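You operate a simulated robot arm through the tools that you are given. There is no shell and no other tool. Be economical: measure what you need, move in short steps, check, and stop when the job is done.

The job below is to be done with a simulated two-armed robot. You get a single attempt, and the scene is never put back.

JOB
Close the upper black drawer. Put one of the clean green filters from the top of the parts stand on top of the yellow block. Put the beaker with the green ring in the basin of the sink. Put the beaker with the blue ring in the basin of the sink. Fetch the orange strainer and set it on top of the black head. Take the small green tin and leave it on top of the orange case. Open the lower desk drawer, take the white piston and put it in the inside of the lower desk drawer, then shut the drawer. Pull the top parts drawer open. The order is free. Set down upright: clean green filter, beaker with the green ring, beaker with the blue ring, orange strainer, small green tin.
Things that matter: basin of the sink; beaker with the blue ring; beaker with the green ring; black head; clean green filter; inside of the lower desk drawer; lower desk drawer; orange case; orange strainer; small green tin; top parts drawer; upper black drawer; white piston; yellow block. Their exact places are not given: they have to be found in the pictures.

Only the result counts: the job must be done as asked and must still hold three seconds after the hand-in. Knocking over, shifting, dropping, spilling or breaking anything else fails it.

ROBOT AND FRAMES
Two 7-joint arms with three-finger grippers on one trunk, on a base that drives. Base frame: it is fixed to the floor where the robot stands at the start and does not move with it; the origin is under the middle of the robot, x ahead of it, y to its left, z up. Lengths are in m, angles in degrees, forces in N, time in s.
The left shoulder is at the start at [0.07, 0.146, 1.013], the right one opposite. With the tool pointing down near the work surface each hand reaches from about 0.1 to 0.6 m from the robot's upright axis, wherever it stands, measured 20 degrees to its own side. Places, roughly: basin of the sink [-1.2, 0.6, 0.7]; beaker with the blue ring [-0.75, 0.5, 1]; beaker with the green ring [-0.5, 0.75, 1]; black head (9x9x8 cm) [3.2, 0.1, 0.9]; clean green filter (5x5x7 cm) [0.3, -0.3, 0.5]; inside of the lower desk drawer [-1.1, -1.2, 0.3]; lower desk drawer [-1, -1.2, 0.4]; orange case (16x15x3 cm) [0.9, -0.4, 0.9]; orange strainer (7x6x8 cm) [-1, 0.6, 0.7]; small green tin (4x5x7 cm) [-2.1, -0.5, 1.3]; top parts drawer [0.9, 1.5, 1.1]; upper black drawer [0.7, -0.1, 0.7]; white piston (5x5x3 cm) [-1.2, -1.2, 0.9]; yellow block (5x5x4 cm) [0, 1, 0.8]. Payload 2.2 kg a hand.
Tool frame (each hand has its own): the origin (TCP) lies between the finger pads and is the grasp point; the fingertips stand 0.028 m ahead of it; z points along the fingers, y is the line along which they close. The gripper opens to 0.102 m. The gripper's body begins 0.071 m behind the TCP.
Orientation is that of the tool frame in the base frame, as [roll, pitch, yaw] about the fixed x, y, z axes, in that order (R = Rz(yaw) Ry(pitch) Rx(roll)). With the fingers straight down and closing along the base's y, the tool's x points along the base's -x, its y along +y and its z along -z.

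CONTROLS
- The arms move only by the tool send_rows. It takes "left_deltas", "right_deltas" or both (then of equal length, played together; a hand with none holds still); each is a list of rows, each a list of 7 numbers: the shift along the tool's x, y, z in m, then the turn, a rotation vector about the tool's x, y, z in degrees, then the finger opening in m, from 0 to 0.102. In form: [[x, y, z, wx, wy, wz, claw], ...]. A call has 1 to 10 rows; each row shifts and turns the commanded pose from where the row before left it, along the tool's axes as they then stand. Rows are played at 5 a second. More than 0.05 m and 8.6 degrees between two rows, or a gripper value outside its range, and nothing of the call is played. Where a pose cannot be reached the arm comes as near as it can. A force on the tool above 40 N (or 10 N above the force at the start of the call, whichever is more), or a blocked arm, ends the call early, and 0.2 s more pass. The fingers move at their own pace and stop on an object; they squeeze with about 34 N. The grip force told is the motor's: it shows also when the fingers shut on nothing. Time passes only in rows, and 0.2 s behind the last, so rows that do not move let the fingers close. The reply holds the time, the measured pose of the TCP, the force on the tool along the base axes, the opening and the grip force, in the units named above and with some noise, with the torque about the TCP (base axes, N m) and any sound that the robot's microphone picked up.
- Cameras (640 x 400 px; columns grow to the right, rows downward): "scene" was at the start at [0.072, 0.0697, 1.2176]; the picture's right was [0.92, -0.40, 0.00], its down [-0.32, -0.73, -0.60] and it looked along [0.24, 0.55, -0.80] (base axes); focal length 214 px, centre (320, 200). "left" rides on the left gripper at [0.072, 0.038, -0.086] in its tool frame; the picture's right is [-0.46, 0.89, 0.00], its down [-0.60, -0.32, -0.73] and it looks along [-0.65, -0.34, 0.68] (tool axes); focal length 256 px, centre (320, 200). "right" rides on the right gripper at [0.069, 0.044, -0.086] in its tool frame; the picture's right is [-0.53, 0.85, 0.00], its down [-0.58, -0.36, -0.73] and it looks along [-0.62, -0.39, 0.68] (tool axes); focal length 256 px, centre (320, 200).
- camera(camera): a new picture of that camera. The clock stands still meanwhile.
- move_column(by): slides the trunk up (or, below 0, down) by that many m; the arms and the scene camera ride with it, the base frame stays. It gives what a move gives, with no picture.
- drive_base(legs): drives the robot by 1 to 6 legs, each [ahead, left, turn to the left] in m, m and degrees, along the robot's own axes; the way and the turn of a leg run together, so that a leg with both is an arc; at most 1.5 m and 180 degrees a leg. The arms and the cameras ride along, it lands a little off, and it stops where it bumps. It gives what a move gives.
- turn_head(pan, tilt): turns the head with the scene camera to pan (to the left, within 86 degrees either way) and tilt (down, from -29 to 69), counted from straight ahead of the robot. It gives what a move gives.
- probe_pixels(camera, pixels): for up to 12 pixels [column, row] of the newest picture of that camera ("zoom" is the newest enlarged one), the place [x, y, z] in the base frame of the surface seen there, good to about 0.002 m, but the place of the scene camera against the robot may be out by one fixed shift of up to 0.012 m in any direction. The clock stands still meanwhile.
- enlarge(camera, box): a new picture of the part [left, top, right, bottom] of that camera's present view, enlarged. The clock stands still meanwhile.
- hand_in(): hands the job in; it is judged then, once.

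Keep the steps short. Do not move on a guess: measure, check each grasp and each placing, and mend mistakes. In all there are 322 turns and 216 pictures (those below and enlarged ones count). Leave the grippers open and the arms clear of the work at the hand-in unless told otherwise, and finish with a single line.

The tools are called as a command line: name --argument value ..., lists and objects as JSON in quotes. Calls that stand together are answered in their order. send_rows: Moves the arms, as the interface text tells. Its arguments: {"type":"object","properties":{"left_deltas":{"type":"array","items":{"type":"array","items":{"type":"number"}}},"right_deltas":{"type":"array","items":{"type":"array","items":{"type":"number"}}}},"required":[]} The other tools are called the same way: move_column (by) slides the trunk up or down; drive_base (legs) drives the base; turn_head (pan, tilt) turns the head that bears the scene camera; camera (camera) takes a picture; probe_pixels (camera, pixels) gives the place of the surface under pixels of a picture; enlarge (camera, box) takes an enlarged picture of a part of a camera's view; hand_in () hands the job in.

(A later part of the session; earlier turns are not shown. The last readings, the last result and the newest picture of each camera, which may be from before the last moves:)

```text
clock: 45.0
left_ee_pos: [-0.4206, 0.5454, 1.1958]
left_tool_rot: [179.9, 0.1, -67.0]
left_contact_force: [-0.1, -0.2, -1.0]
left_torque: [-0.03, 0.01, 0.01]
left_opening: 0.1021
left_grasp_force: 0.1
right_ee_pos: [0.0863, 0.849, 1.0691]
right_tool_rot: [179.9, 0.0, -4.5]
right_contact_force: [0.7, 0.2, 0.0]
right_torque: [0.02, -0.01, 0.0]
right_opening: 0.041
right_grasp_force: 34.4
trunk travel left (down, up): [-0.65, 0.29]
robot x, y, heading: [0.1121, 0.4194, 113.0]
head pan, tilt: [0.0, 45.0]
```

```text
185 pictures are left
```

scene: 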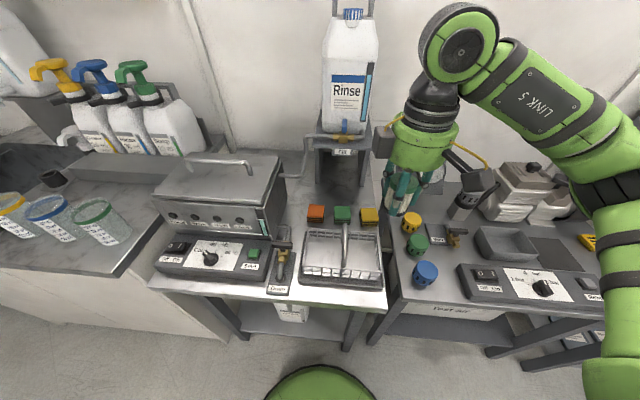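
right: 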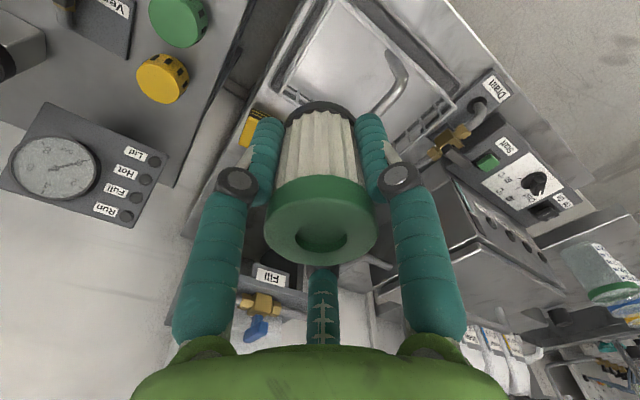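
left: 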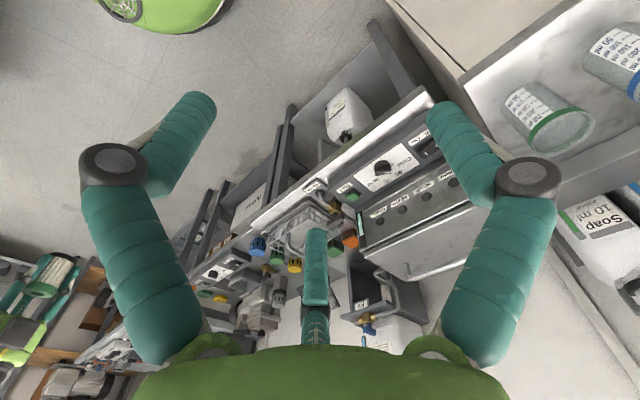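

probe_pixels --camera "scene" --pixels '[[369, 215], [361, 215], [377, 215], [370, 222], [369, 209], [344, 240], [345, 140]]'

probe_pixels --camera "right" --pixels '[[258, 112], [246, 140], [262, 118], [250, 125], [243, 132], [160, 80], [390, 60], [270, 275]]'

enlarge --camera "right" --box '[200, 80, 320, 180]'

enlarge --camera "scene" --box '[290, 160, 450, 290]'

```text
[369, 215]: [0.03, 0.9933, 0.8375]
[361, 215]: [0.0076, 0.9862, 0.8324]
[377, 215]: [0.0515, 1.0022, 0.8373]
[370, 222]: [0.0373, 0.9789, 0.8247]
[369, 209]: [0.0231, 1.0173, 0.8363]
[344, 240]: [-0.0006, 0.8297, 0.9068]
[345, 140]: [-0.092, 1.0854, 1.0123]
```

```text
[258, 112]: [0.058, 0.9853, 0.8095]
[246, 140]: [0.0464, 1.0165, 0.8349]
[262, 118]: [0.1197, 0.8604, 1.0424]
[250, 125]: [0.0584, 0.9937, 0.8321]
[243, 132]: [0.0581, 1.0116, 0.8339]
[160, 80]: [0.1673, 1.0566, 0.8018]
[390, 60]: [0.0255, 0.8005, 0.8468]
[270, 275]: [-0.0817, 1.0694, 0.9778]
```

```text
4.00 times, centred on (260, 130) of right
```

zoom: 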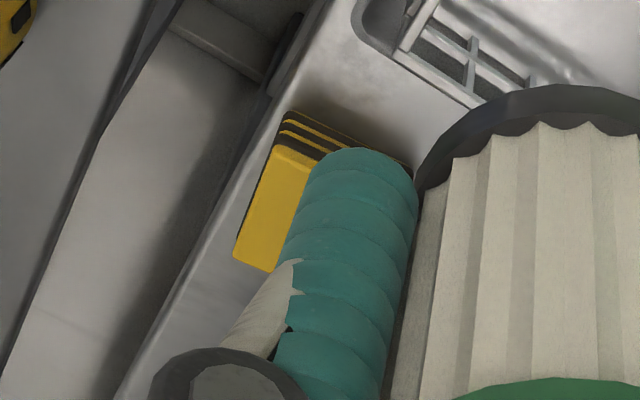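

```text
3.08 times, centred on (370, 225) of scene
```

zoom: 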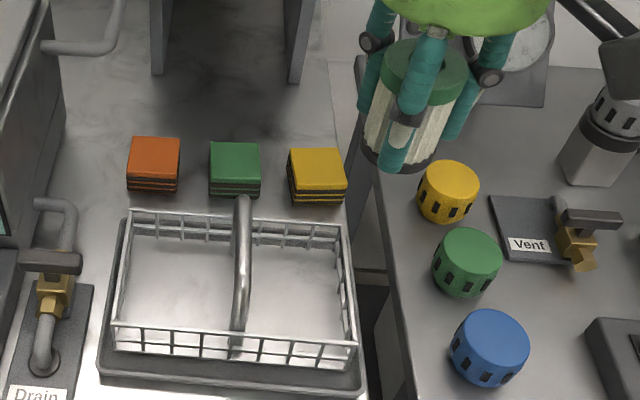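

probe_pixels --camera "zoom" --pixels '[[318, 168], [293, 152], [340, 152], [344, 186], [297, 188], [318, 180]]'

probe_pixels --camera "right" --pixels '[[251, 118], [241, 144], [246, 146.5], [256, 122]]'

```text
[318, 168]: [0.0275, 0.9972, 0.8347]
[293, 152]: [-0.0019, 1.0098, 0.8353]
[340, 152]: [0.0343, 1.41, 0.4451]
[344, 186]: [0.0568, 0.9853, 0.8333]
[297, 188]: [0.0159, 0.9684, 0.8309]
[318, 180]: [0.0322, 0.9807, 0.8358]
```

```text
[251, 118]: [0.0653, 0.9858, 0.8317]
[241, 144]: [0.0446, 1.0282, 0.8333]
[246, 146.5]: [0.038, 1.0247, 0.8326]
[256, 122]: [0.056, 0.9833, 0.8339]
```

send_rows --right_deltas '[[-0.013, -0.0287, 0, 0, 0, 0, 0.0], [-0.013, -0.0287, 0, 0, 0, 0, 0.0], [-0.013, -0.0287, 0, 0, 0, 0, 0.0], [-0.013, -0.0287, 0, 0, 0, 0, 0.0], [-0.013, -0.0287, 0, 0, 0, 0, 0.0], [0, 0, 0.05, 0, 0, 0, 0.0]]'

camera --camera "scene"

camera --camera "right"

```text
clock: 46.4
left_ee_pos: [-0.4204, 0.5471, 1.1956]
left_tool_rot: [179.7, 0.1, -67.0]
left_contact_force: [0.2, 0.7, 0.5]
left_torque: [-0.05, -0.03, 0.0]
left_opening: 0.1017
left_grasp_force: 0.0
right_ee_pos: [0.0441, 0.8872, 1.0071]
right_tool_rot: [179.9, 0.0, -4.7]
right_contact_force: [0.1, 0.0, -0.7]
right_torque: [-0.03, -0.03, 0.01]
right_opening: 0.0407
right_grasp_force: 33.8
right hand out of reach, approached as far as the arm can: row 2, 3, 4, 5
trunk travel left (down, up): [-0.65, 0.29]
robot x, y, heading: [0.1161, 0.4233, 112.8]
head pan, tilt: [0.0, 45.0]
```

```text
182 pictures are left
```

scene: 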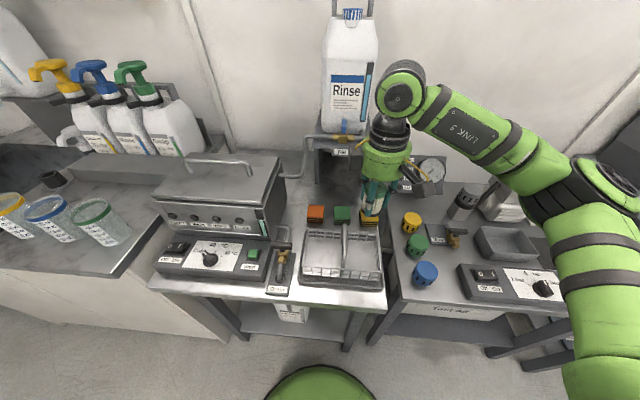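

```text
181 pictures are left
```

right: 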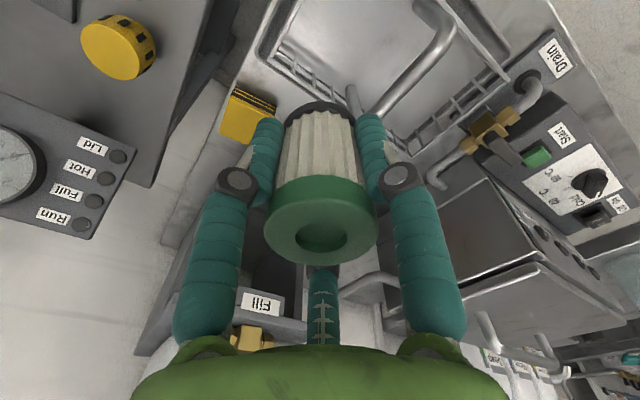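

The hand is limited by the shoulder height. I raise the trunk 0.25 m and then reach downward for more horizontal range.

move_column --by 0.25

send_rows --right_deltas '[[0, 0, 0.05, 0, 0, 0, 0.0], [0, 0, 0.05, 0, 0, 0, 0.0], [0, 0, 0.05, 0, 0, 0, 0.0], [0, 0, 0.05, 0, 0, 0, 0.0], [0, 0, 0.05, 0, 0, 0, 0.0], [0, 0, 0.03, 0, 0, 0, 0.0]]'

```text
clock: 48.9
left_ee_pos: [-0.4215, 0.5442, 1.4449]
left_tool_rot: [179.9, 0.2, -67.0]
left_contact_force: [0.0, 0.3, 0.6]
left_torque: [-0.02, 0.0, -0.02]
left_opening: 0.1022
left_grasp_force: 0.1
right_ee_pos: [0.0422, 0.8856, 1.2586]
right_tool_rot: [179.9, 0.0, -4.5]
right_contact_force: [0.3, -0.1, -0.9]
right_torque: [-0.01, -0.02, -0.01]
right_opening: 0.0409
right_grasp_force: 33.5
trunk travel left (down, up): [-0.9, 0.04]
robot x, y, heading: [0.1181, 0.4239, 113.0]
head pan, tilt: [0.0, 45.0]
```

```text
clock: 50.3
left_ee_pos: [-0.422, 0.5439, 1.4453]
left_tool_rot: [180.0, 0.2, -67.1]
left_contact_force: [-0.6, -0.2, 0.4]
left_torque: [0.0, -0.01, -0.01]
left_opening: 0.1019
left_grasp_force: 0.1
right_ee_pos: [0.0438, 0.8874, 1.1818]
right_tool_rot: [179.9, 0.0, -4.9]
right_contact_force: [-0.7, 0.1, -0.3]
right_torque: [-0.01, -0.03, 0.0]
right_opening: 0.0407
right_grasp_force: 34.1
right hand out of reach, approached as far as the arm can: row 2, 3, 4, 5, 6
trunk travel left (down, up): [-0.9, 0.04]
robot x, y, heading: [0.1162, 0.4175, 112.8]
head pan, tilt: [0.0, 45.0]
```

Probably the twisted wrist limits it. Turn the tool back to its nominal yaw (-67°).

send_rows --right_deltas '[[0, 0, 0, 0, 0, 8, 0.0], [0, 0, 0, 0, 0, 8, 0.0], [0, 0, 0, 0, 0, 8, 0.0], [0, 0, 0, 0, 0, 8, 0.0], [0, 0, 0, 0, 0, 8, 0.0], [0, 0, 0, 0, 0, 8, 0.0], [0, 0, 0, 0, 0, 8, 0.0], [0, 0, 0, 0, 0, 6, 0.0], [0, 0, 0.05, 0, 0, 0, 0.0], [0, 0, 0.05, 0, 0, 0, 0.0]]'

```text
clock: 52.5
left_ee_pos: [-0.4215, 0.5459, 1.4447]
left_tool_rot: [179.8, 0.1, -66.9]
left_contact_force: [0.5, 0.4, 0.5]
left_torque: [0.0, -0.01, 0.0]
left_opening: 0.1018
left_grasp_force: 0.0
right_ee_pos: [0.0486, 0.8857, 1.0799]
right_tool_rot: [179.9, 0.0, -66.6]
right_contact_force: [0.4, 0.3, -0.1]
right_torque: [0.0, 0.01, 0.02]
right_opening: 0.0409
right_grasp_force: 33.8
trunk travel left (down, up): [-0.9, 0.04]
robot x, y, heading: [0.1189, 0.4205, 113.1]
head pan, tilt: [0.0, 45.0]
```

send_rows --right_deltas '[[0, 0, 0.05, 0, 0, 0, 0.0], [0, 0, 0.045, 0, 0, 0, 0.0], [-0.0362, -0.0098, 0, 0, 0, 0, 0.0], [-0.0362, -0.0098, 0, 0, 0, 0, 0.0], [-0.0362, -0.0098, 0, 0, 0, 0, 0.0]]'

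camera --camera "right"

camera --camera "scene"

```text
clock: 53.7
left_ee_pos: [-0.4223, 0.5457, 1.4452]
left_tool_rot: [179.9, 0.1, -67.0]
left_contact_force: [-0.1, -0.4, -0.2]
left_torque: [0.0, -0.04, -0.01]
left_opening: 0.1019
left_grasp_force: 0.0
right_ee_pos: [0.0279, 0.9947, 0.9879]
right_tool_rot: [180.0, 0.0, -66.5]
right_contact_force: [-0.4, 0.4, -0.5]
right_torque: [-0.01, 0.02, 0.01]
right_opening: 0.0411
right_grasp_force: 33.0
trunk travel left (down, up): [-0.9, 0.04]
robot x, y, heading: [0.1173, 0.4243, 113.1]
head pan, tilt: [0.0, 45.0]
```

```text
180 pictures are left
```

right: 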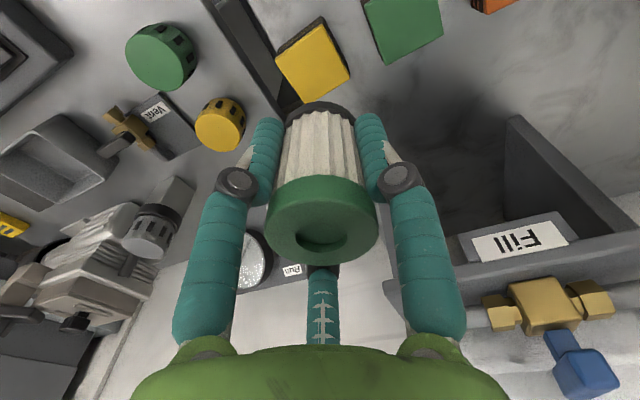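

```text
179 pictures are left
```

scene: 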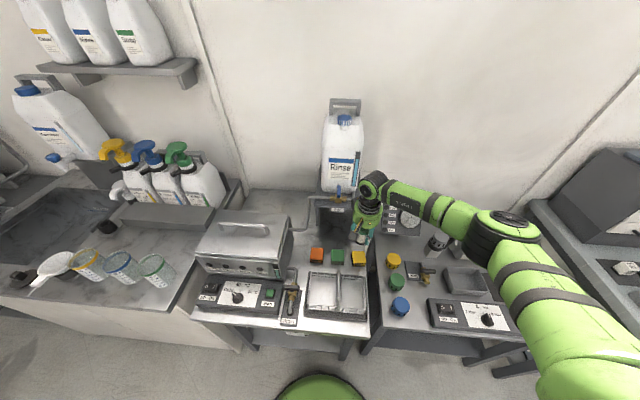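

probe_pixels --camera "right" --pixels '[[278, 56], [324, 24], [347, 74], [303, 101], [313, 64]]'

```text
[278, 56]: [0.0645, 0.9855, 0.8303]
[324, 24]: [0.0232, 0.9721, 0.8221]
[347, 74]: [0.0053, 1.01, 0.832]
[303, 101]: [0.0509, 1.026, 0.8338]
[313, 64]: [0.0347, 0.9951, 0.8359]
```

Block centre (0.0355,0.998); shift 7 mm then descend to just touching.

send_rows --right_deltas '[[0, -0.0076, 0, 0, 0, 0, 0.0], [0, 0, 0.05, 0, 0, 0, 0.0], [0, 0, 0.05, 0, 0, 0, 0.0], [0, 0, 0.008, 0, 0, 0, 0.0]]'

camera --camera "right"

enlarge --camera "scene" --box '[300, 180, 420, 300]'

```text
clock: 54.7
left_ee_pos: [-0.4213, 0.5451, 1.4454]
left_tool_rot: [179.9, 0.2, -67.0]
left_contact_force: [-0.4, -0.1, 0.4]
left_torque: [0.01, 0.0, 0.01]
left_opening: 0.1019
left_grasp_force: 0.1
right_ee_pos: [0.0375, 0.9975, 0.8778]
right_tool_rot: [180.0, 0.0, -66.5]
right_contact_force: [-0.7, 0.6, -0.3]
right_torque: [-0.02, -0.03, -0.03]
right_opening: 0.0407
right_grasp_force: 34.4
trunk travel left (down, up): [-0.9, 0.04]
robot x, y, heading: [0.1211, 0.4234, 112.9]
head pan, tilt: [0.0, 45.0]
```

```text
178 pictures are left
```

right: 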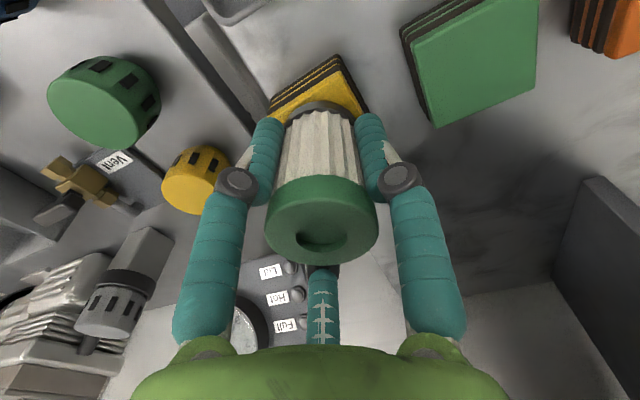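

```text
3.33 times, centred on (360, 240) of scene
```

zoom: 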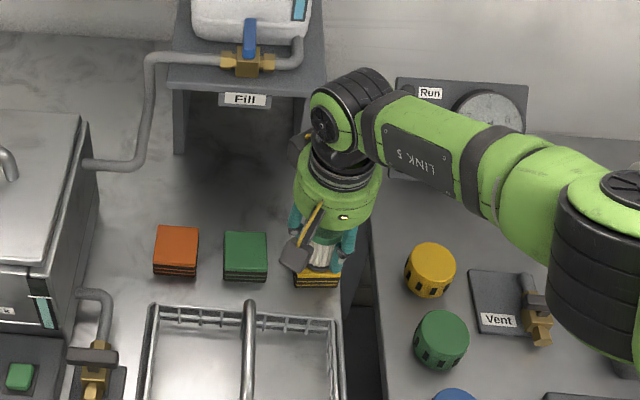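

Aligned, a few mm above. Lower gently until contact shows.

send_rows --right_deltas '[[0, 0, 0.002, 0, 0, 0, 0.0], [0, 0, 0.0015, 0, 0, 0, 0.0]]'

```text
clock: 55.3
left_ee_pos: [-0.4214, 0.5447, 1.4451]
left_tool_rot: [179.9, 0.2, -67.1]
left_contact_force: [0.0, -0.7, 0.4]
left_torque: [-0.01, 0.0, 0.02]
left_opening: 0.1018
left_grasp_force: 0.1
right_ee_pos: [0.0371, 0.998, 0.8751]
right_tool_rot: [180.0, -0.1, -66.6]
right_contact_force: [0.6, 0.8, -0.9]
right_torque: [0.01, -0.02, 0.0]
right_opening: 0.0409
right_grasp_force: 34.1
trunk travel left (down, up): [-0.9, 0.04]
robot x, y, heading: [0.1182, 0.423, 113.1]
head pan, tilt: [0.0, 45.0]
```

send_rows --right_deltas '[[0, 0, 0.0015, 0, 0, 0, 0.0], [0, 0, 0.0015, 0, 0, 0, 0.0]]'

```text
clock: 55.9
left_ee_pos: [-0.4218, 0.5443, 1.444]
left_tool_rot: [179.9, 0.3, -67.0]
left_contact_force: [-0.4, -0.2, -0.1]
left_torque: [-0.03, -0.06, -0.01]
left_opening: 0.1016
left_grasp_force: 0.0
right_ee_pos: [0.0355, 0.9982, 0.872]
right_tool_rot: [180.0, -0.1, -66.5]
right_contact_force: [-0.4, 0.1, -1.1]
right_torque: [0.04, -0.03, -0.01]
right_opening: 0.0409
right_grasp_force: 34.0
trunk travel left (down, up): [-0.9, 0.04]
robot x, y, heading: [0.1196, 0.4233, 113.0]
head pan, tilt: [0.0, 45.0]
```

send_rows --right_deltas '[[0, 0, 0.0015, 0, 0, 0, 0.0], [0, 0, 0.0015, 0, 0, 0, 0.0]]'

enlarge --camera "right" --box '[230, 40, 410, 160]'

```text
clock: 56.5
left_ee_pos: [-0.4211, 0.5426, 1.446]
left_tool_rot: [179.8, 0.2, -67.1]
left_contact_force: [0.4, -0.7, -0.2]
left_torque: [0.02, 0.01, -0.01]
left_opening: 0.1016
left_grasp_force: 0.0
right_ee_pos: [0.0354, 0.9984, 0.8717]
right_tool_rot: [179.9, 0.2, -66.6]
right_contact_force: [-1.1, -0.2, 13.3]
right_torque: [-0.06, -0.07, 0.0]
right_opening: 0.041
right_grasp_force: 33.8
trunk travel left (down, up): [-0.9, 0.04]
robot x, y, heading: [0.1141, 0.4203, 113.1]
head pan, tilt: [0.0, 45.0]
```

```text
3.33 times, centred on (320, 100) of right
```

zoom: 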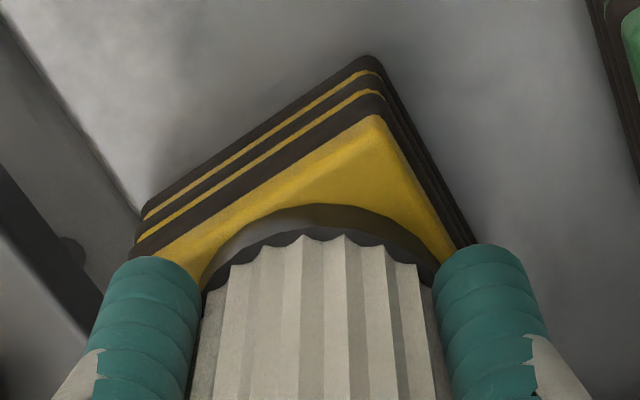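

Contact (13 N). Ease up 1 mm, open and rise.

send_rows --right_deltas '[[0, 0, -0.001, 0, 0, 0, 0.0], [0, 0, 0, 0, 0, 0, 0.06], [0, 0, 0, 0, 0, 0, 0.08], [0, 0, -0.02, 0, 0, 0, 0.08], [0, 0, -0.04, 0, 0, 0, 0.08], [0, 0, -0.05, 0, 0, 0, 0.08]]'

camera --camera "right"

```text
clock: 57.9
left_ee_pos: [-0.4205, 0.5435, 1.4445]
left_tool_rot: [179.9, 0.3, -66.9]
left_contact_force: [-0.1, -0.1, -0.1]
left_torque: [0.0, 0.03, -0.01]
left_opening: 0.102
left_grasp_force: 0.0
right_ee_pos: [0.0382, 0.9955, 0.9799]
right_tool_rot: [-180.0, -0.1, -66.6]
right_contact_force: [0.6, -0.2, 0.2]
right_torque: [0.0, 0.01, 0.01]
right_opening: 0.08
right_grasp_force: 0.0
trunk travel left (down, up): [-0.9, 0.04]
robot x, y, heading: [0.1145, 0.4226, 112.7]
head pan, tilt: [0.0, 45.0]
```

```text
175 pictures are left
```

right: 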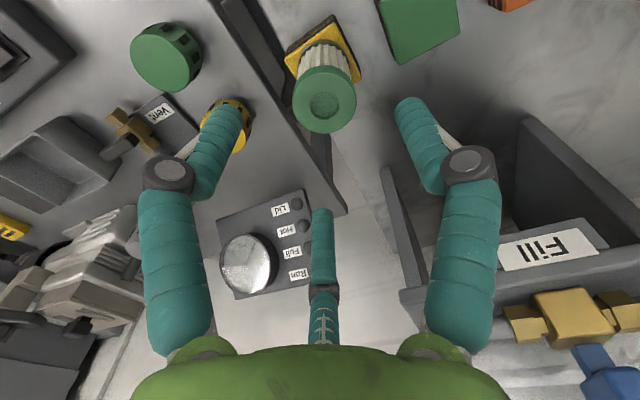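

Filter stands centred on the block. Retract the right hand, then look at the sink side.

send_rows --right_deltas '[[0, 0, -0.05, 0, 0, 0, 0.102], [0.03, 0, -0.04, 0, 0, 0, 0.102], [0.05, 0, 0, 0, 0, 0, 0.102], [0.05, 0, 0, 0, 0, 0, 0.102], [0.05, 0, 0, 0, 0, 0, 0.102]]'

drive_base --legs '[[-0.1, 0, 0], [0, 0, 25]]'

turn_head --pan 20 --tilt 40

camera --camera "scene"

```text
clock: 59.1
left_ee_pos: [-0.4195, 0.5425, 1.4454]
left_tool_rot: [179.8, 0.4, -67.0]
left_contact_force: [0.7, 0.1, -0.6]
left_torque: [0.01, 0.0, 0.02]
left_opening: 0.102
left_grasp_force: 0.1
right_ee_pos: [0.1102, 0.8293, 1.0691]
right_tool_rot: [179.9, 0.1, -66.6]
right_contact_force: [-0.7, 0.1, -0.1]
right_torque: [0.03, 0.01, 0.02]
right_opening: 0.102
right_grasp_force: 0.0
trunk travel left (down, up): [-0.9, 0.04]
robot x, y, heading: [0.1167, 0.4216, 113.0]
head pan, tilt: [0.0, 45.0]
```

```text
clock: 61.6
left_ee_pos: [-0.3834, 0.2168, 1.4448]
left_tool_rot: [179.9, 0.1, -42.3]
left_contact_force: [-0.1, 0.7, -0.3]
left_torque: [-0.04, 0.0, -0.02]
left_opening: 0.1021
left_grasp_force: 0.0
right_ee_pos: [-0.0222, 0.6977, 1.0687]
right_tool_rot: [179.9, -0.1, -41.8]
right_contact_force: [-0.2, 1.2, -0.8]
right_torque: [-0.01, 0.03, -0.01]
right_opening: 0.1018
right_grasp_force: 0.1
trunk travel left (down, up): [-0.9, 0.04]
robot x, y, heading: [0.1541, 0.3236, 137.7]
head pan, tilt: [0.0, 45.0]
```

```text
clock: 62.4
left_ee_pos: [-0.3838, 0.2148, 1.444]
left_tool_rot: [179.8, 0.2, -42.3]
left_contact_force: [-0.6, -0.3, 0.1]
left_torque: [0.02, 0.01, -0.02]
left_opening: 0.1019
left_grasp_force: 0.0
right_ee_pos: [-0.0215, 0.6965, 1.0686]
right_tool_rot: [180.0, -0.1, -41.8]
right_contact_force: [-0.2, -0.4, -0.6]
right_torque: [-0.02, 0.0, 0.01]
right_opening: 0.1019
right_grasp_force: 0.2
trunk travel left (down, up): [-0.9, 0.04]
robot x, y, heading: [0.1565, 0.3286, 137.7]
head pan, tilt: [20.0, 40.0]
```

```text
174 pictures are left
```

scene: 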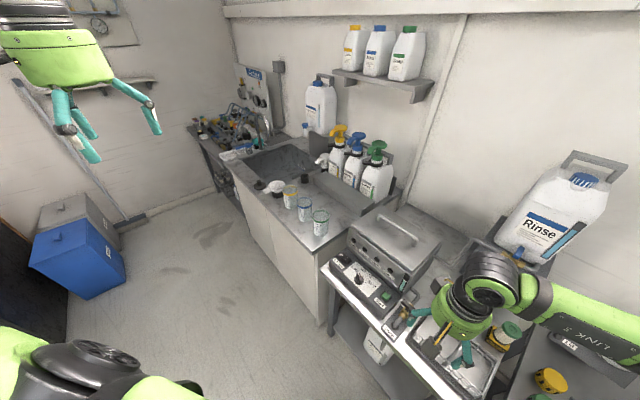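

enlarge --camera "scene" --box '[220, 120, 400, 240]'

probe_pixels --camera "scene" --pixels '[[322, 214], [304, 205], [290, 195], [320, 240], [300, 225], [270, 160], [240, 165], [260, 185], [305, 150], [310, 245], [233, 170]]'

```text
3.33 times, centred on (310, 180) of scene
```

zoom: 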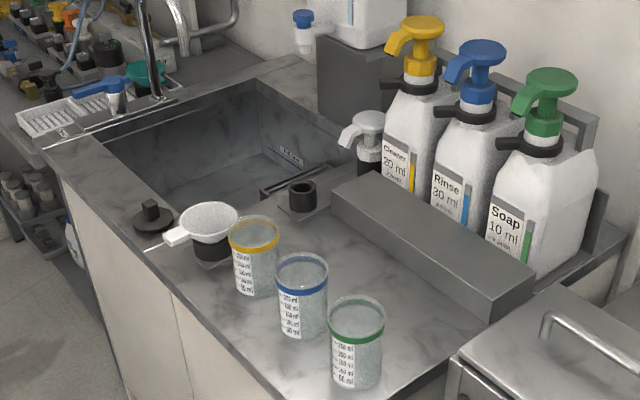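

```text
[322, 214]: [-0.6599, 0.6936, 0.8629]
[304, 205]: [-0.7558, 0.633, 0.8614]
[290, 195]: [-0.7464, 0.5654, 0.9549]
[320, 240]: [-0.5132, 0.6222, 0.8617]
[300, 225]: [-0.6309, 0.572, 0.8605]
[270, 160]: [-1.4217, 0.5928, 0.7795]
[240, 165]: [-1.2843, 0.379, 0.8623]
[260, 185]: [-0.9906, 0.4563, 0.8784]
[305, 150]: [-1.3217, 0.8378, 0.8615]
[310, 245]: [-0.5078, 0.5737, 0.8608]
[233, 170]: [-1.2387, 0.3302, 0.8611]
```

probe_pixels --camera "zoom" --pixels '[[333, 330], [380, 330], [356, 340], [345, 380], [278, 285], [325, 280], [302, 293], [290, 330], [255, 250], [207, 250], [240, 170], [300, 200]]'

```text
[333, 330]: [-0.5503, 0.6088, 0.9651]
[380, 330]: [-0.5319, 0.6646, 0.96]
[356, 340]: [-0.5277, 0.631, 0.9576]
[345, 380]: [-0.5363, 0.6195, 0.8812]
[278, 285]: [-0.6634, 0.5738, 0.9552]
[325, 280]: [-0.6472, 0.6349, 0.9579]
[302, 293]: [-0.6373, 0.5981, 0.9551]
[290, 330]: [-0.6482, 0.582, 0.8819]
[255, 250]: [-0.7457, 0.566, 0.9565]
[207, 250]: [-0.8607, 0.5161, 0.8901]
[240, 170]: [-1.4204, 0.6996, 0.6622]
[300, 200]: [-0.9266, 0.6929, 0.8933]
```

Both beakers located (green ≈(-0.553,0.642), blue ≈(-0.665,0.61), standing on z 0.861). Raise the right hand, turn parallel to the sink counter and strafe left.

send_rows --right_deltas '[[0.02, 0, -0.045, 0, 0, 0, 0.102], [0.02, 0, -0.045, 0, 0, 0, 0.102], [0.02, 0, -0.045, 0, 0, 0, 0.102]]'

drive_base --legs '[[0, 0, -29.3], [0, 0.71, 0], [0.07, 0, 0]]'

turn_head --pan 20 --tilt 50

camera --camera "scene"

camera --camera "right"

```text
clock: 63.2
left_ee_pos: [-0.3843, 0.2136, 1.4443]
left_tool_rot: [179.8, 0.3, -42.4]
left_contact_force: [0.5, -0.2, -1.2]
left_torque: [0.01, 0.0, 0.04]
left_opening: 0.102
left_grasp_force: 0.1
right_ee_pos: [0.0241, 0.6565, 1.2039]
right_tool_rot: [-179.8, -0.1, -41.8]
right_contact_force: [0.0, 0.7, -0.1]
right_torque: [-0.01, -0.03, -0.02]
right_opening: 0.1018
right_grasp_force: 0.1
trunk travel left (down, up): [-0.9, 0.04]
robot x, y, heading: [0.1569, 0.3295, 137.6]
head pan, tilt: [20.0, 40.0]
```

```text
clock: 69.2
left_ee_pos: [-1.0641, 0.3325, 1.4476]
left_tool_rot: [179.8, 0.7, -72.4]
left_contact_force: [0.2, -2.0, -0.5]
left_torque: [0.12, 0.02, -0.01]
left_opening: 0.1022
left_grasp_force: 0.1
right_ee_pos: [-0.4919, 0.5123, 1.2065]
right_tool_rot: [-180.0, 0.4, -71.7]
right_contact_force: [-0.1, -1.0, 0.2]
right_torque: [0.08, 0.04, -0.02]
right_opening: 0.1021
right_grasp_force: 0.1
trunk travel left (down, up): [-0.9, 0.04]
robot x, y, heading: [-0.5474, 0.1717, 107.9]
head pan, tilt: [20.0, 40.0]
```

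```text
clock: 69.9
left_ee_pos: [-1.0684, 0.3412, 1.4451]
left_tool_rot: [179.7, 0.3, -72.3]
left_contact_force: [0.0, 0.3, -0.2]
left_torque: [0.02, 0.04, 0.01]
left_opening: 0.1021
left_grasp_force: 0.0
right_ee_pos: [-0.494, 0.52, 1.2051]
right_tool_rot: [-180.0, 0.0, -71.9]
right_contact_force: [0.9, 0.3, 0.2]
right_torque: [0.02, -0.01, 0.02]
right_opening: 0.1023
right_grasp_force: 0.1
trunk travel left (down, up): [-0.9, 0.04]
robot x, y, heading: [-0.5452, 0.1678, 107.3]
head pan, tilt: [20.0, 50.0]
```

```text
172 pictures are left
```

scene: 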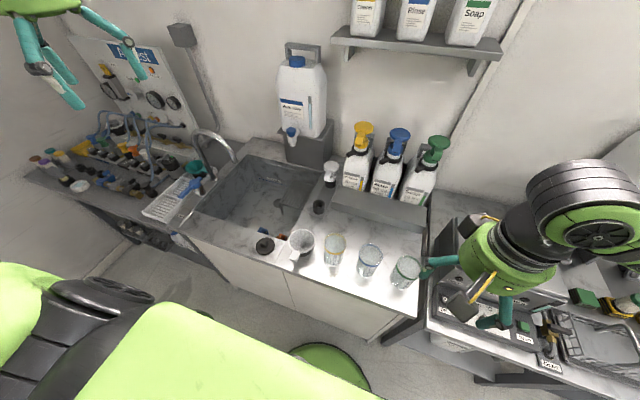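

```text
171 pictures are left
```

right: 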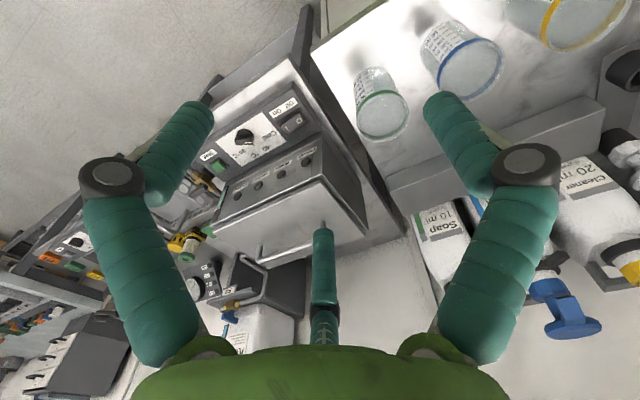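

probe_pixels --camera "right" --pixels '[[358, 112], [408, 108], [383, 138], [378, 91], [368, 80], [436, 75], [503, 55], [450, 42], [470, 98], [345, 120]]'

enlarge --camera "right" --box '[320, 0, 560, 150]'

enlarge --camera "scene" --box '[160, 120, 440, 310]'

```text
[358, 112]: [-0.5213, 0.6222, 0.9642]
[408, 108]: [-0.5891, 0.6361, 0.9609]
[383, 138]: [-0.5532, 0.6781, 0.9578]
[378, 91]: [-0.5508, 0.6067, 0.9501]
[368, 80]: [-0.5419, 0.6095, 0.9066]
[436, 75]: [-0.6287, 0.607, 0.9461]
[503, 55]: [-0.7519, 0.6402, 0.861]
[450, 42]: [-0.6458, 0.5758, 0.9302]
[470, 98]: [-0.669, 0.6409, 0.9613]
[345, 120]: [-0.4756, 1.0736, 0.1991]
```

```text
2.67 times, centred on (440, 75) of right
```

zoom: 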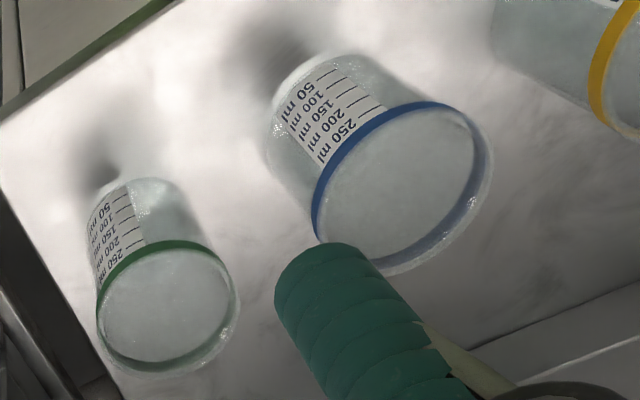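

```text
2.11 times, centred on (300, 215) of scene
```

zoom: 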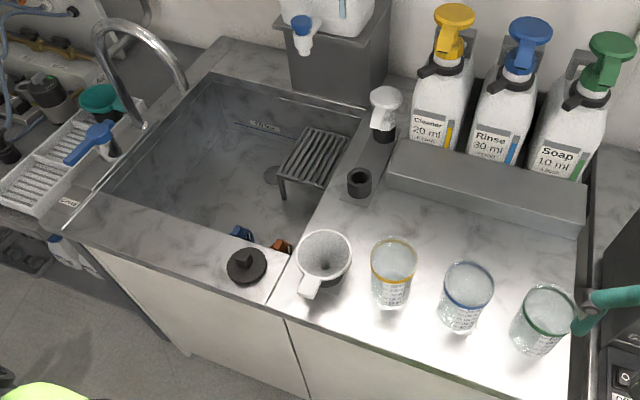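

Green beaker centre ≈(-0.554,0.637), rim z 0.964. Position above it with the fingers opened to 0.09.

send_rows --right_deltas '[[-0.0433, 0.0069, 0, 0, 0, 0, 0.092], [-0.0433, 0.0069, 0, 0, 0, 0, 0.092], [-0.0433, 0.0069, 0, 0, 0, 0, 0.092], [0, 0, 0.05, 0, 0, 0, 0.092], [0, 0, 0.05, 0, 0, 0, 0.092], [0, 0, 0.03, 0, 0, 0, 0.092]]'

camera --camera "right"

```text
clock: 71.3
left_ee_pos: [-1.0692, 0.3437, 1.4445]
left_tool_rot: [179.9, 0.2, -72.4]
left_contact_force: [0.7, 0.0, 0.8]
left_torque: [-0.02, -0.01, 0.0]
left_opening: 0.102
left_grasp_force: 0.0
right_ee_pos: [-0.5576, 0.637, 1.073]
right_tool_rot: [179.9, 0.0, -71.9]
right_contact_force: [-0.4, -0.6, 0.4]
right_torque: [-0.05, 0.0, 0.0]
right_opening: 0.092
right_grasp_force: 0.1
trunk travel left (down, up): [-0.9, 0.04]
robot x, y, heading: [-0.5475, 0.1742, 107.6]
head pan, tilt: [20.0, 50.0]
```

```text
168 pictures are left
```

right: 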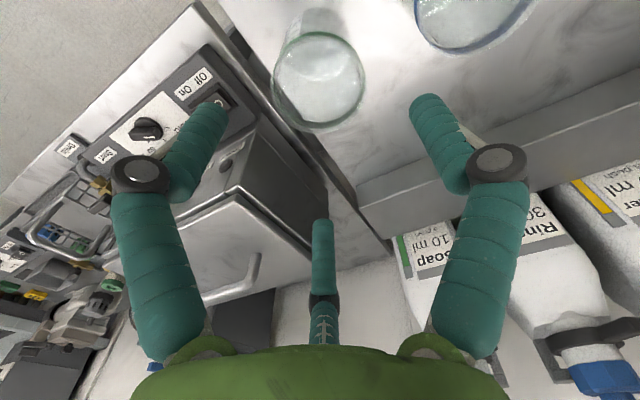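

The TCP axis projects to pixel (319,85), the rim centre. Descend to z 0.945 and close.

send_rows --right_deltas '[[0, 0, 0.05, 0, 0, 0, 0.092], [0, 0, 0.05, 0, 0, 0, 0.092], [0, 0, 0.028, 0, 0, 0, 0.092]]'

camera --camera "right"

```text
clock: 72.1
left_ee_pos: [-1.0694, 0.3426, 1.4456]
left_tool_rot: [179.8, 0.3, -72.5]
left_contact_force: [-0.4, -0.2, -0.2]
left_torque: [0.01, -0.02, 0.01]
left_opening: 0.1019
left_grasp_force: 0.1
right_ee_pos: [-0.5545, 0.6381, 0.9451]
right_tool_rot: [-179.9, -0.3, -71.8]
right_contact_force: [0.6, 0.4, 0.3]
right_torque: [0.02, 0.02, -0.02]
right_opening: 0.0916
right_grasp_force: 0.1
trunk travel left (down, up): [-0.9, 0.04]
robot x, y, heading: [-0.545, 0.1721, 107.5]
head pan, tilt: [20.0, 50.0]
```

```text
167 pictures are left
```

right: 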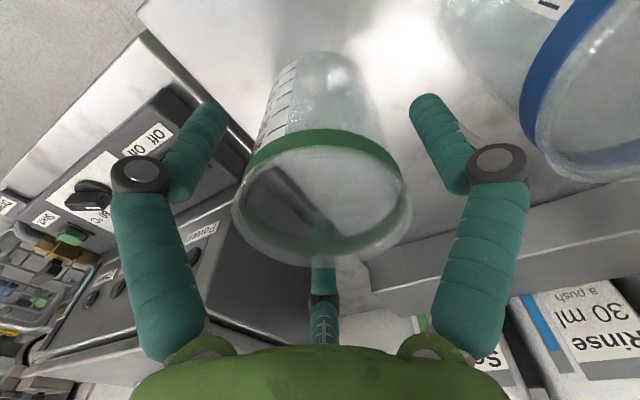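

send_rows --right_deltas '[[0, 0, 0, 0, 0, 0, 0.05], [0, 0, 0, 0, 0, 0, 0.05], [0, 0, 0, 0, 0, 0, 0.05]]'

camera --camera "right"

```text
clock: 72.9
left_ee_pos: [-1.0681, 0.3425, 1.4459]
left_tool_rot: [179.9, 0.3, -72.4]
left_contact_force: [0.0, -0.6, -0.7]
left_torque: [0.0, 0.02, -0.02]
left_opening: 0.1021
left_grasp_force: 0.1
right_ee_pos: [-0.5544, 0.6375, 0.9454]
right_tool_rot: [180.0, -0.1, -71.8]
right_contact_force: [-0.6, 1.8, 5.2]
right_torque: [0.23, -0.06, 0.02]
right_opening: 0.0685
right_grasp_force: 33.6
trunk travel left (down, up): [-0.9, 0.04]
robot x, y, heading: [-0.542, 0.1693, 107.6]
head pan, tilt: [20.0, 50.0]
```

```text
166 pictures are left
```

right: 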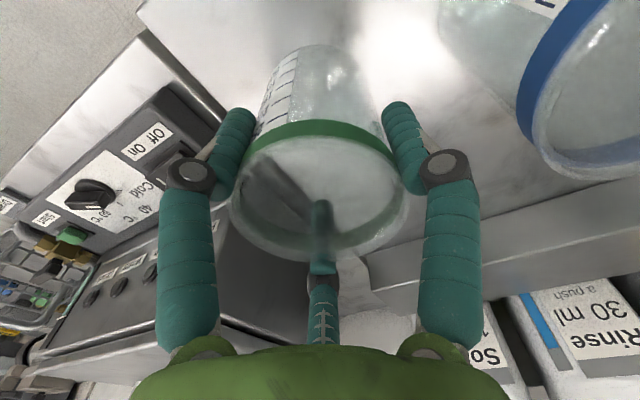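

Held. Lift 0.18 m and probe the basin.

send_rows --right_deltas '[[0, 0, -0.03, 0, 0, 0, 0.05], [0, 0, -0.05, 0, 0, 0, 0.05], [0, 0, -0.05, 0, 0, 0, 0.05], [0, 0, -0.05, 0, 0, 0, 0.05]]'

probe_pixels --camera "zoom" --pixels '[[100, 188], [208, 78], [362, 112], [285, 240], [180, 180], [230, 195], [260, 150], [270, 176], [310, 155], [240, 232], [278, 245], [215, 130]]'

```text
clock: 73.9
left_ee_pos: [-1.0696, 0.3429, 1.4446]
left_tool_rot: [180.0, 0.2, -72.4]
left_contact_force: [0.0, -0.1, 0.4]
left_torque: [0.02, -0.02, 0.01]
left_opening: 0.1018
left_grasp_force: 0.1
right_ee_pos: [-0.5552, 0.6374, 1.1268]
right_tool_rot: [180.0, -0.1, -71.9]
right_contact_force: [-0.2, 0.2, 0.7]
right_torque: [0.04, 0.01, -0.03]
right_opening: 0.0687
right_grasp_force: 34.0
trunk travel left (down, up): [-0.9, 0.04]
robot x, y, heading: [-0.5455, 0.174, 107.7]
head pan, tilt: [20.0, 50.0]
```

```text
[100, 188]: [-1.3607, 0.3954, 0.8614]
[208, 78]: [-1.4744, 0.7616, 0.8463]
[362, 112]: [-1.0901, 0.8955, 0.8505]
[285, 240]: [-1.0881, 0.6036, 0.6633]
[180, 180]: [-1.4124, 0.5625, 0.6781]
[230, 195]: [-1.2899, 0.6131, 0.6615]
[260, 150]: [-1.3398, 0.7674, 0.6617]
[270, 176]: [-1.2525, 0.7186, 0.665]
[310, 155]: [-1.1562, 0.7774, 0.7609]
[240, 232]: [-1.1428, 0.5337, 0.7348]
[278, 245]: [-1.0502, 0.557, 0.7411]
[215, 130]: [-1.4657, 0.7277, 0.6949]
```

Basin floor z 0.661; free area on the left. Strafe left to the basin with the beaker held high (bottom at 1.04).

drive_base --legs '[[0, 0.4, 0.5], [0, 0.37, 0]]'

turn_head --pan 0 --tilt 50

camera --camera "scene"

camera --camera "right"

```text
clock: 78.4
left_ee_pos: [-1.8064, 0.0954, 1.4464]
left_tool_rot: [179.7, 0.2, -71.6]
left_contact_force: [0.1, 0.6, -0.1]
left_torque: [-0.06, 0.06, -0.05]
left_opening: 0.1019
left_grasp_force: 0.0
right_ee_pos: [-1.297, 0.396, 1.1247]
right_tool_rot: [179.9, -0.1, -71.0]
right_contact_force: [0.6, -0.7, -0.1]
right_torque: [0.0, 0.01, -0.02]
right_opening: 0.0686
right_grasp_force: 34.4
trunk travel left (down, up): [-0.9, 0.04]
robot x, y, heading: [-1.2813, -0.0664, 108.8]
head pan, tilt: [20.0, 50.0]
```

```text
clock: 79.2
left_ee_pos: [-1.8093, 0.093, 1.4445]
left_tool_rot: [180.0, 0.2, -71.6]
left_contact_force: [-1.1, 0.0, 0.3]
left_torque: [0.0, 0.0, -0.02]
left_opening: 0.102
left_grasp_force: 0.1
right_ee_pos: [-1.3011, 0.3957, 1.1266]
right_tool_rot: [-179.9, -0.1, -71.0]
right_contact_force: [-0.3, 0.9, 0.5]
right_torque: [-0.01, -0.03, -0.04]
right_opening: 0.0686
right_grasp_force: 34.1
trunk travel left (down, up): [-0.9, 0.04]
robot x, y, heading: [-1.284, -0.0699, 108.7]
head pan, tilt: [0.0, 50.0]
```

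```text
165 pictures are left
```

scene: 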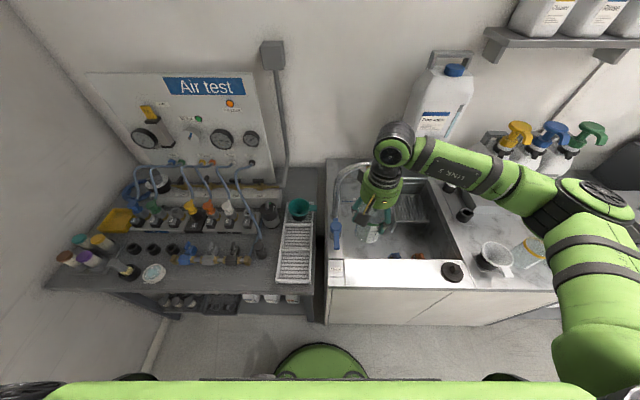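

```text
164 pictures are left
```

right: 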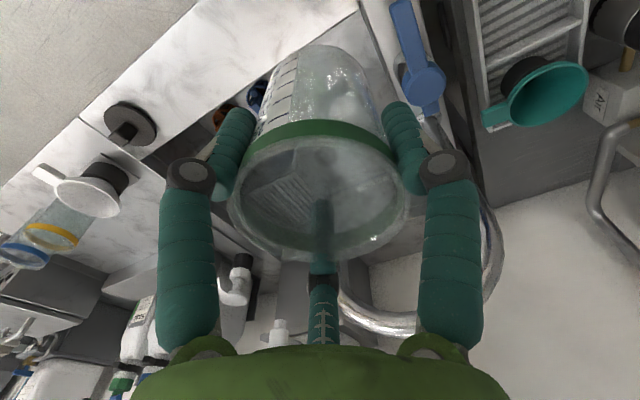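

enlarge --camera "scene" --box '[300, 130, 480, 290]'

probe_pixels --camera "right" --pixels '[[350, 305], [400, 325], [470, 305], [496, 230], [435, 115], [420, 80], [375, 25], [255, 97]]'

```text
2.50 times, centred on (390, 210) of scene
```

zoom: 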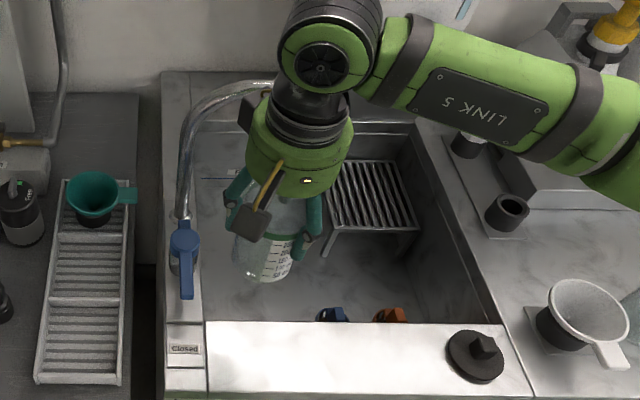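

```text
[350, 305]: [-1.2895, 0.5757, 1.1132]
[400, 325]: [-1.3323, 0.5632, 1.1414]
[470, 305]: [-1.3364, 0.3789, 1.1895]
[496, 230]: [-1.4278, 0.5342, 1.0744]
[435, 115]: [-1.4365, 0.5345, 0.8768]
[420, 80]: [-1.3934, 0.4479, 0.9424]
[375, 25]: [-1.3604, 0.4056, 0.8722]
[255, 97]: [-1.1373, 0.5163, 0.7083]
```

The faucet arch stands at f≈0.955 over the left half, so I'll set the green beaker in the front-left of the basin at (-1.30,0.495), clear of faucet and handle. Move over it first at height.

send_rows --right_deltas '[[-0.0467, -0.0165, 0, 0, 0, 0, 0.05], [-0.0467, -0.0165, 0, 0, 0, 0, 0.05]]'

camera --camera "scene"

camera --camera "right"

```text
clock: 79.8
left_ee_pos: [-1.8092, 0.0957, 1.4453]
left_tool_rot: [179.8, 0.0, -71.6]
left_contact_force: [-0.5, 1.3, 0.2]
left_torque: [-0.01, 0.01, -0.01]
left_opening: 0.1019
left_grasp_force: 0.1
right_ee_pos: [-1.2998, 0.4974, 1.1242]
right_tool_rot: [179.9, -0.2, -71.0]
right_contact_force: [0.1, 0.2, -0.3]
right_torque: [-0.02, 0.01, 0.01]
right_opening: 0.0683
right_grasp_force: 33.9
trunk travel left (down, up): [-0.9, 0.04]
robot x, y, heading: [-1.2859, -0.0668, 108.3]
head pan, tilt: [0.0, 50.0]
```

```text
162 pictures are left
```

scene: 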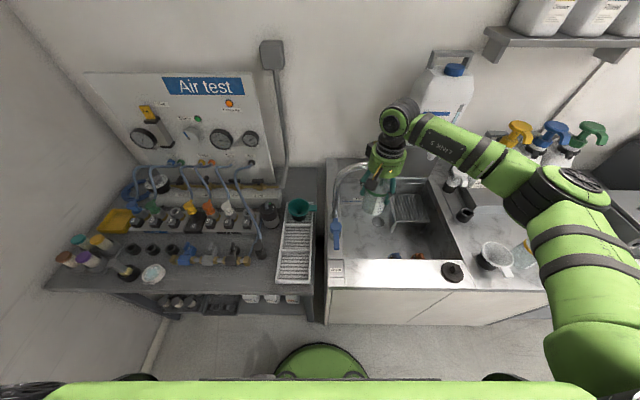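

```text
161 pictures are left
```

right: 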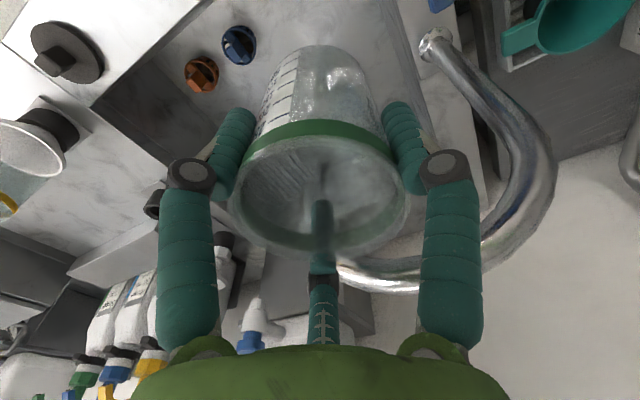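

probe_pixels --camera "right" --pixels '[[375, 275], [345, 262], [505, 160], [540, 200], [435, 42], [238, 45], [201, 73], [180, 60], [213, 66], [255, 60], [350, 20]]'

enlarge --camera "right" --box '[140, 0, 300, 120]'

```text
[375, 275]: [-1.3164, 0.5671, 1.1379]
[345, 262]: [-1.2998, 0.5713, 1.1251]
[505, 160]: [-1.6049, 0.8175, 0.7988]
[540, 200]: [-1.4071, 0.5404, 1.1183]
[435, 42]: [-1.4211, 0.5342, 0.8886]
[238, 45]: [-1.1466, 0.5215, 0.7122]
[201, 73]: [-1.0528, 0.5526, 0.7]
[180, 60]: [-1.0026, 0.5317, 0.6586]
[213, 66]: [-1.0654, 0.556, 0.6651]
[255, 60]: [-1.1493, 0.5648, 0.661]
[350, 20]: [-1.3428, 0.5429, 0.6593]
```

```text
3.33 times, centred on (220, 60) of right
```

zoom: 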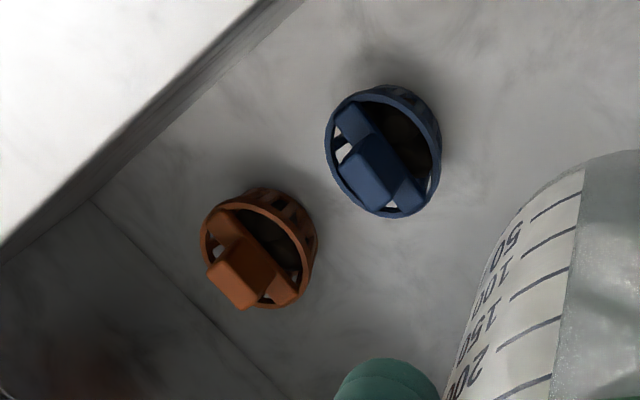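

Faucet tube is 7 cm beyond the hand axis. Shift back 1 cm for margin and lower via the trunk 0.2 m.

send_rows --right_deltas '[[0.01, 0, 0, 0, 0, 0, 0.05]]'

move_column --by -0.2

camera --camera "right"

camera --camera "scene"

```text
clock: 80.2
left_ee_pos: [-1.8078, 0.0927, 1.4466]
left_tool_rot: [179.7, 0.3, -71.6]
left_contact_force: [0.8, 0.4, 0.5]
left_torque: [0.01, 0.01, 0.02]
left_opening: 0.1018
left_grasp_force: 0.0
right_ee_pos: [-1.2946, 0.4845, 1.1262]
right_tool_rot: [180.0, 0.0, -71.0]
right_contact_force: [-0.4, -0.8, -0.4]
right_torque: [0.02, 0.01, 0.03]
right_opening: 0.0686
right_grasp_force: 33.8
trunk travel left (down, up): [-0.9, 0.04]
robot x, y, heading: [-1.2811, -0.071, 108.8]
head pan, tilt: [0.0, 50.0]
```

```text
clock: 82.4
left_ee_pos: [-1.8081, 0.0932, 1.245]
left_tool_rot: [179.8, 0.2, -71.7]
left_contact_force: [-0.3, -0.1, -0.3]
left_torque: [-0.01, 0.0, -0.02]
left_opening: 0.1018
left_grasp_force: 0.1
right_ee_pos: [-1.2962, 0.4855, 0.9257]
right_tool_rot: [179.9, -0.2, -71.0]
right_contact_force: [0.2, 0.1, -0.8]
right_torque: [0.01, -0.01, -0.01]
right_opening: 0.0685
right_grasp_force: 33.9
trunk travel left (down, up): [-0.7, 0.24]
robot x, y, heading: [-1.2841, -0.0702, 108.4]
head pan, tilt: [0.0, 50.0]
```

```text
159 pictures are left
```

right: 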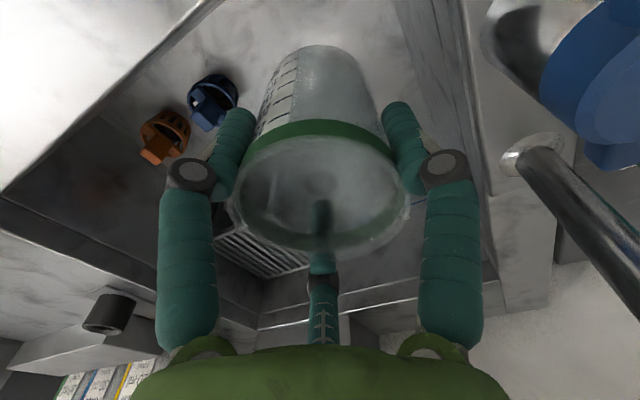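

```text
158 pictures are left
```

scene: 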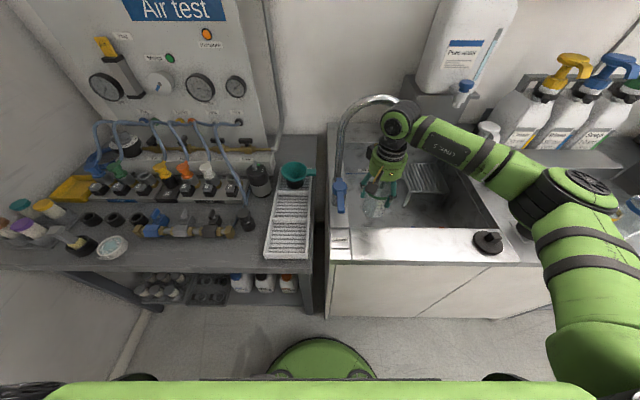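

send_rows --right_deltas '[[0, 0, 0.05, 0, 0, 0, 0.05], [0, 0, 0.05, 0, 0, 0, 0.05], [0, 0, 0.05, 0, 0, 0, 0.05], [0, 0, 0.02, 0, 0, 0, 0.05]]'

camera --camera "right"

```text
clock: 83.2
left_ee_pos: [-1.8076, 0.0931, 1.245]
left_tool_rot: [180.0, 0.3, -71.6]
left_contact_force: [-0.5, -0.5, -0.5]
left_torque: [0.0, 0.02, 0.01]
left_opening: 0.1019
left_grasp_force: 0.1
right_ee_pos: [-1.2968, 0.4857, 0.7824]
right_tool_rot: [179.6, -0.5, -70.8]
right_contact_force: [2.5, -3.4, 7.0]
right_torque: [-0.44, 0.27, 0.27]
right_opening: 0.0681
right_grasp_force: 34.0
trunk travel left (down, up): [-0.7, 0.24]
robot x, y, heading: [-1.2849, -0.0708, 108.2]
head pan, tilt: [0.0, 50.0]
stopped in row 4 (right hand): the force on the tool passed its limit at 54 N (the readings are from after the stop); the commanded pose is now the measured one
```

```text
157 pictures are left
```

right: 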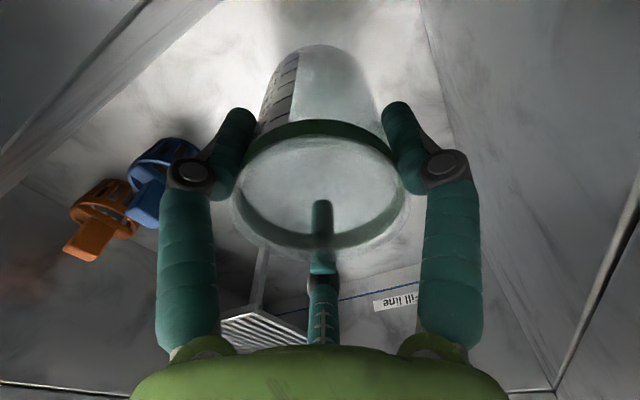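

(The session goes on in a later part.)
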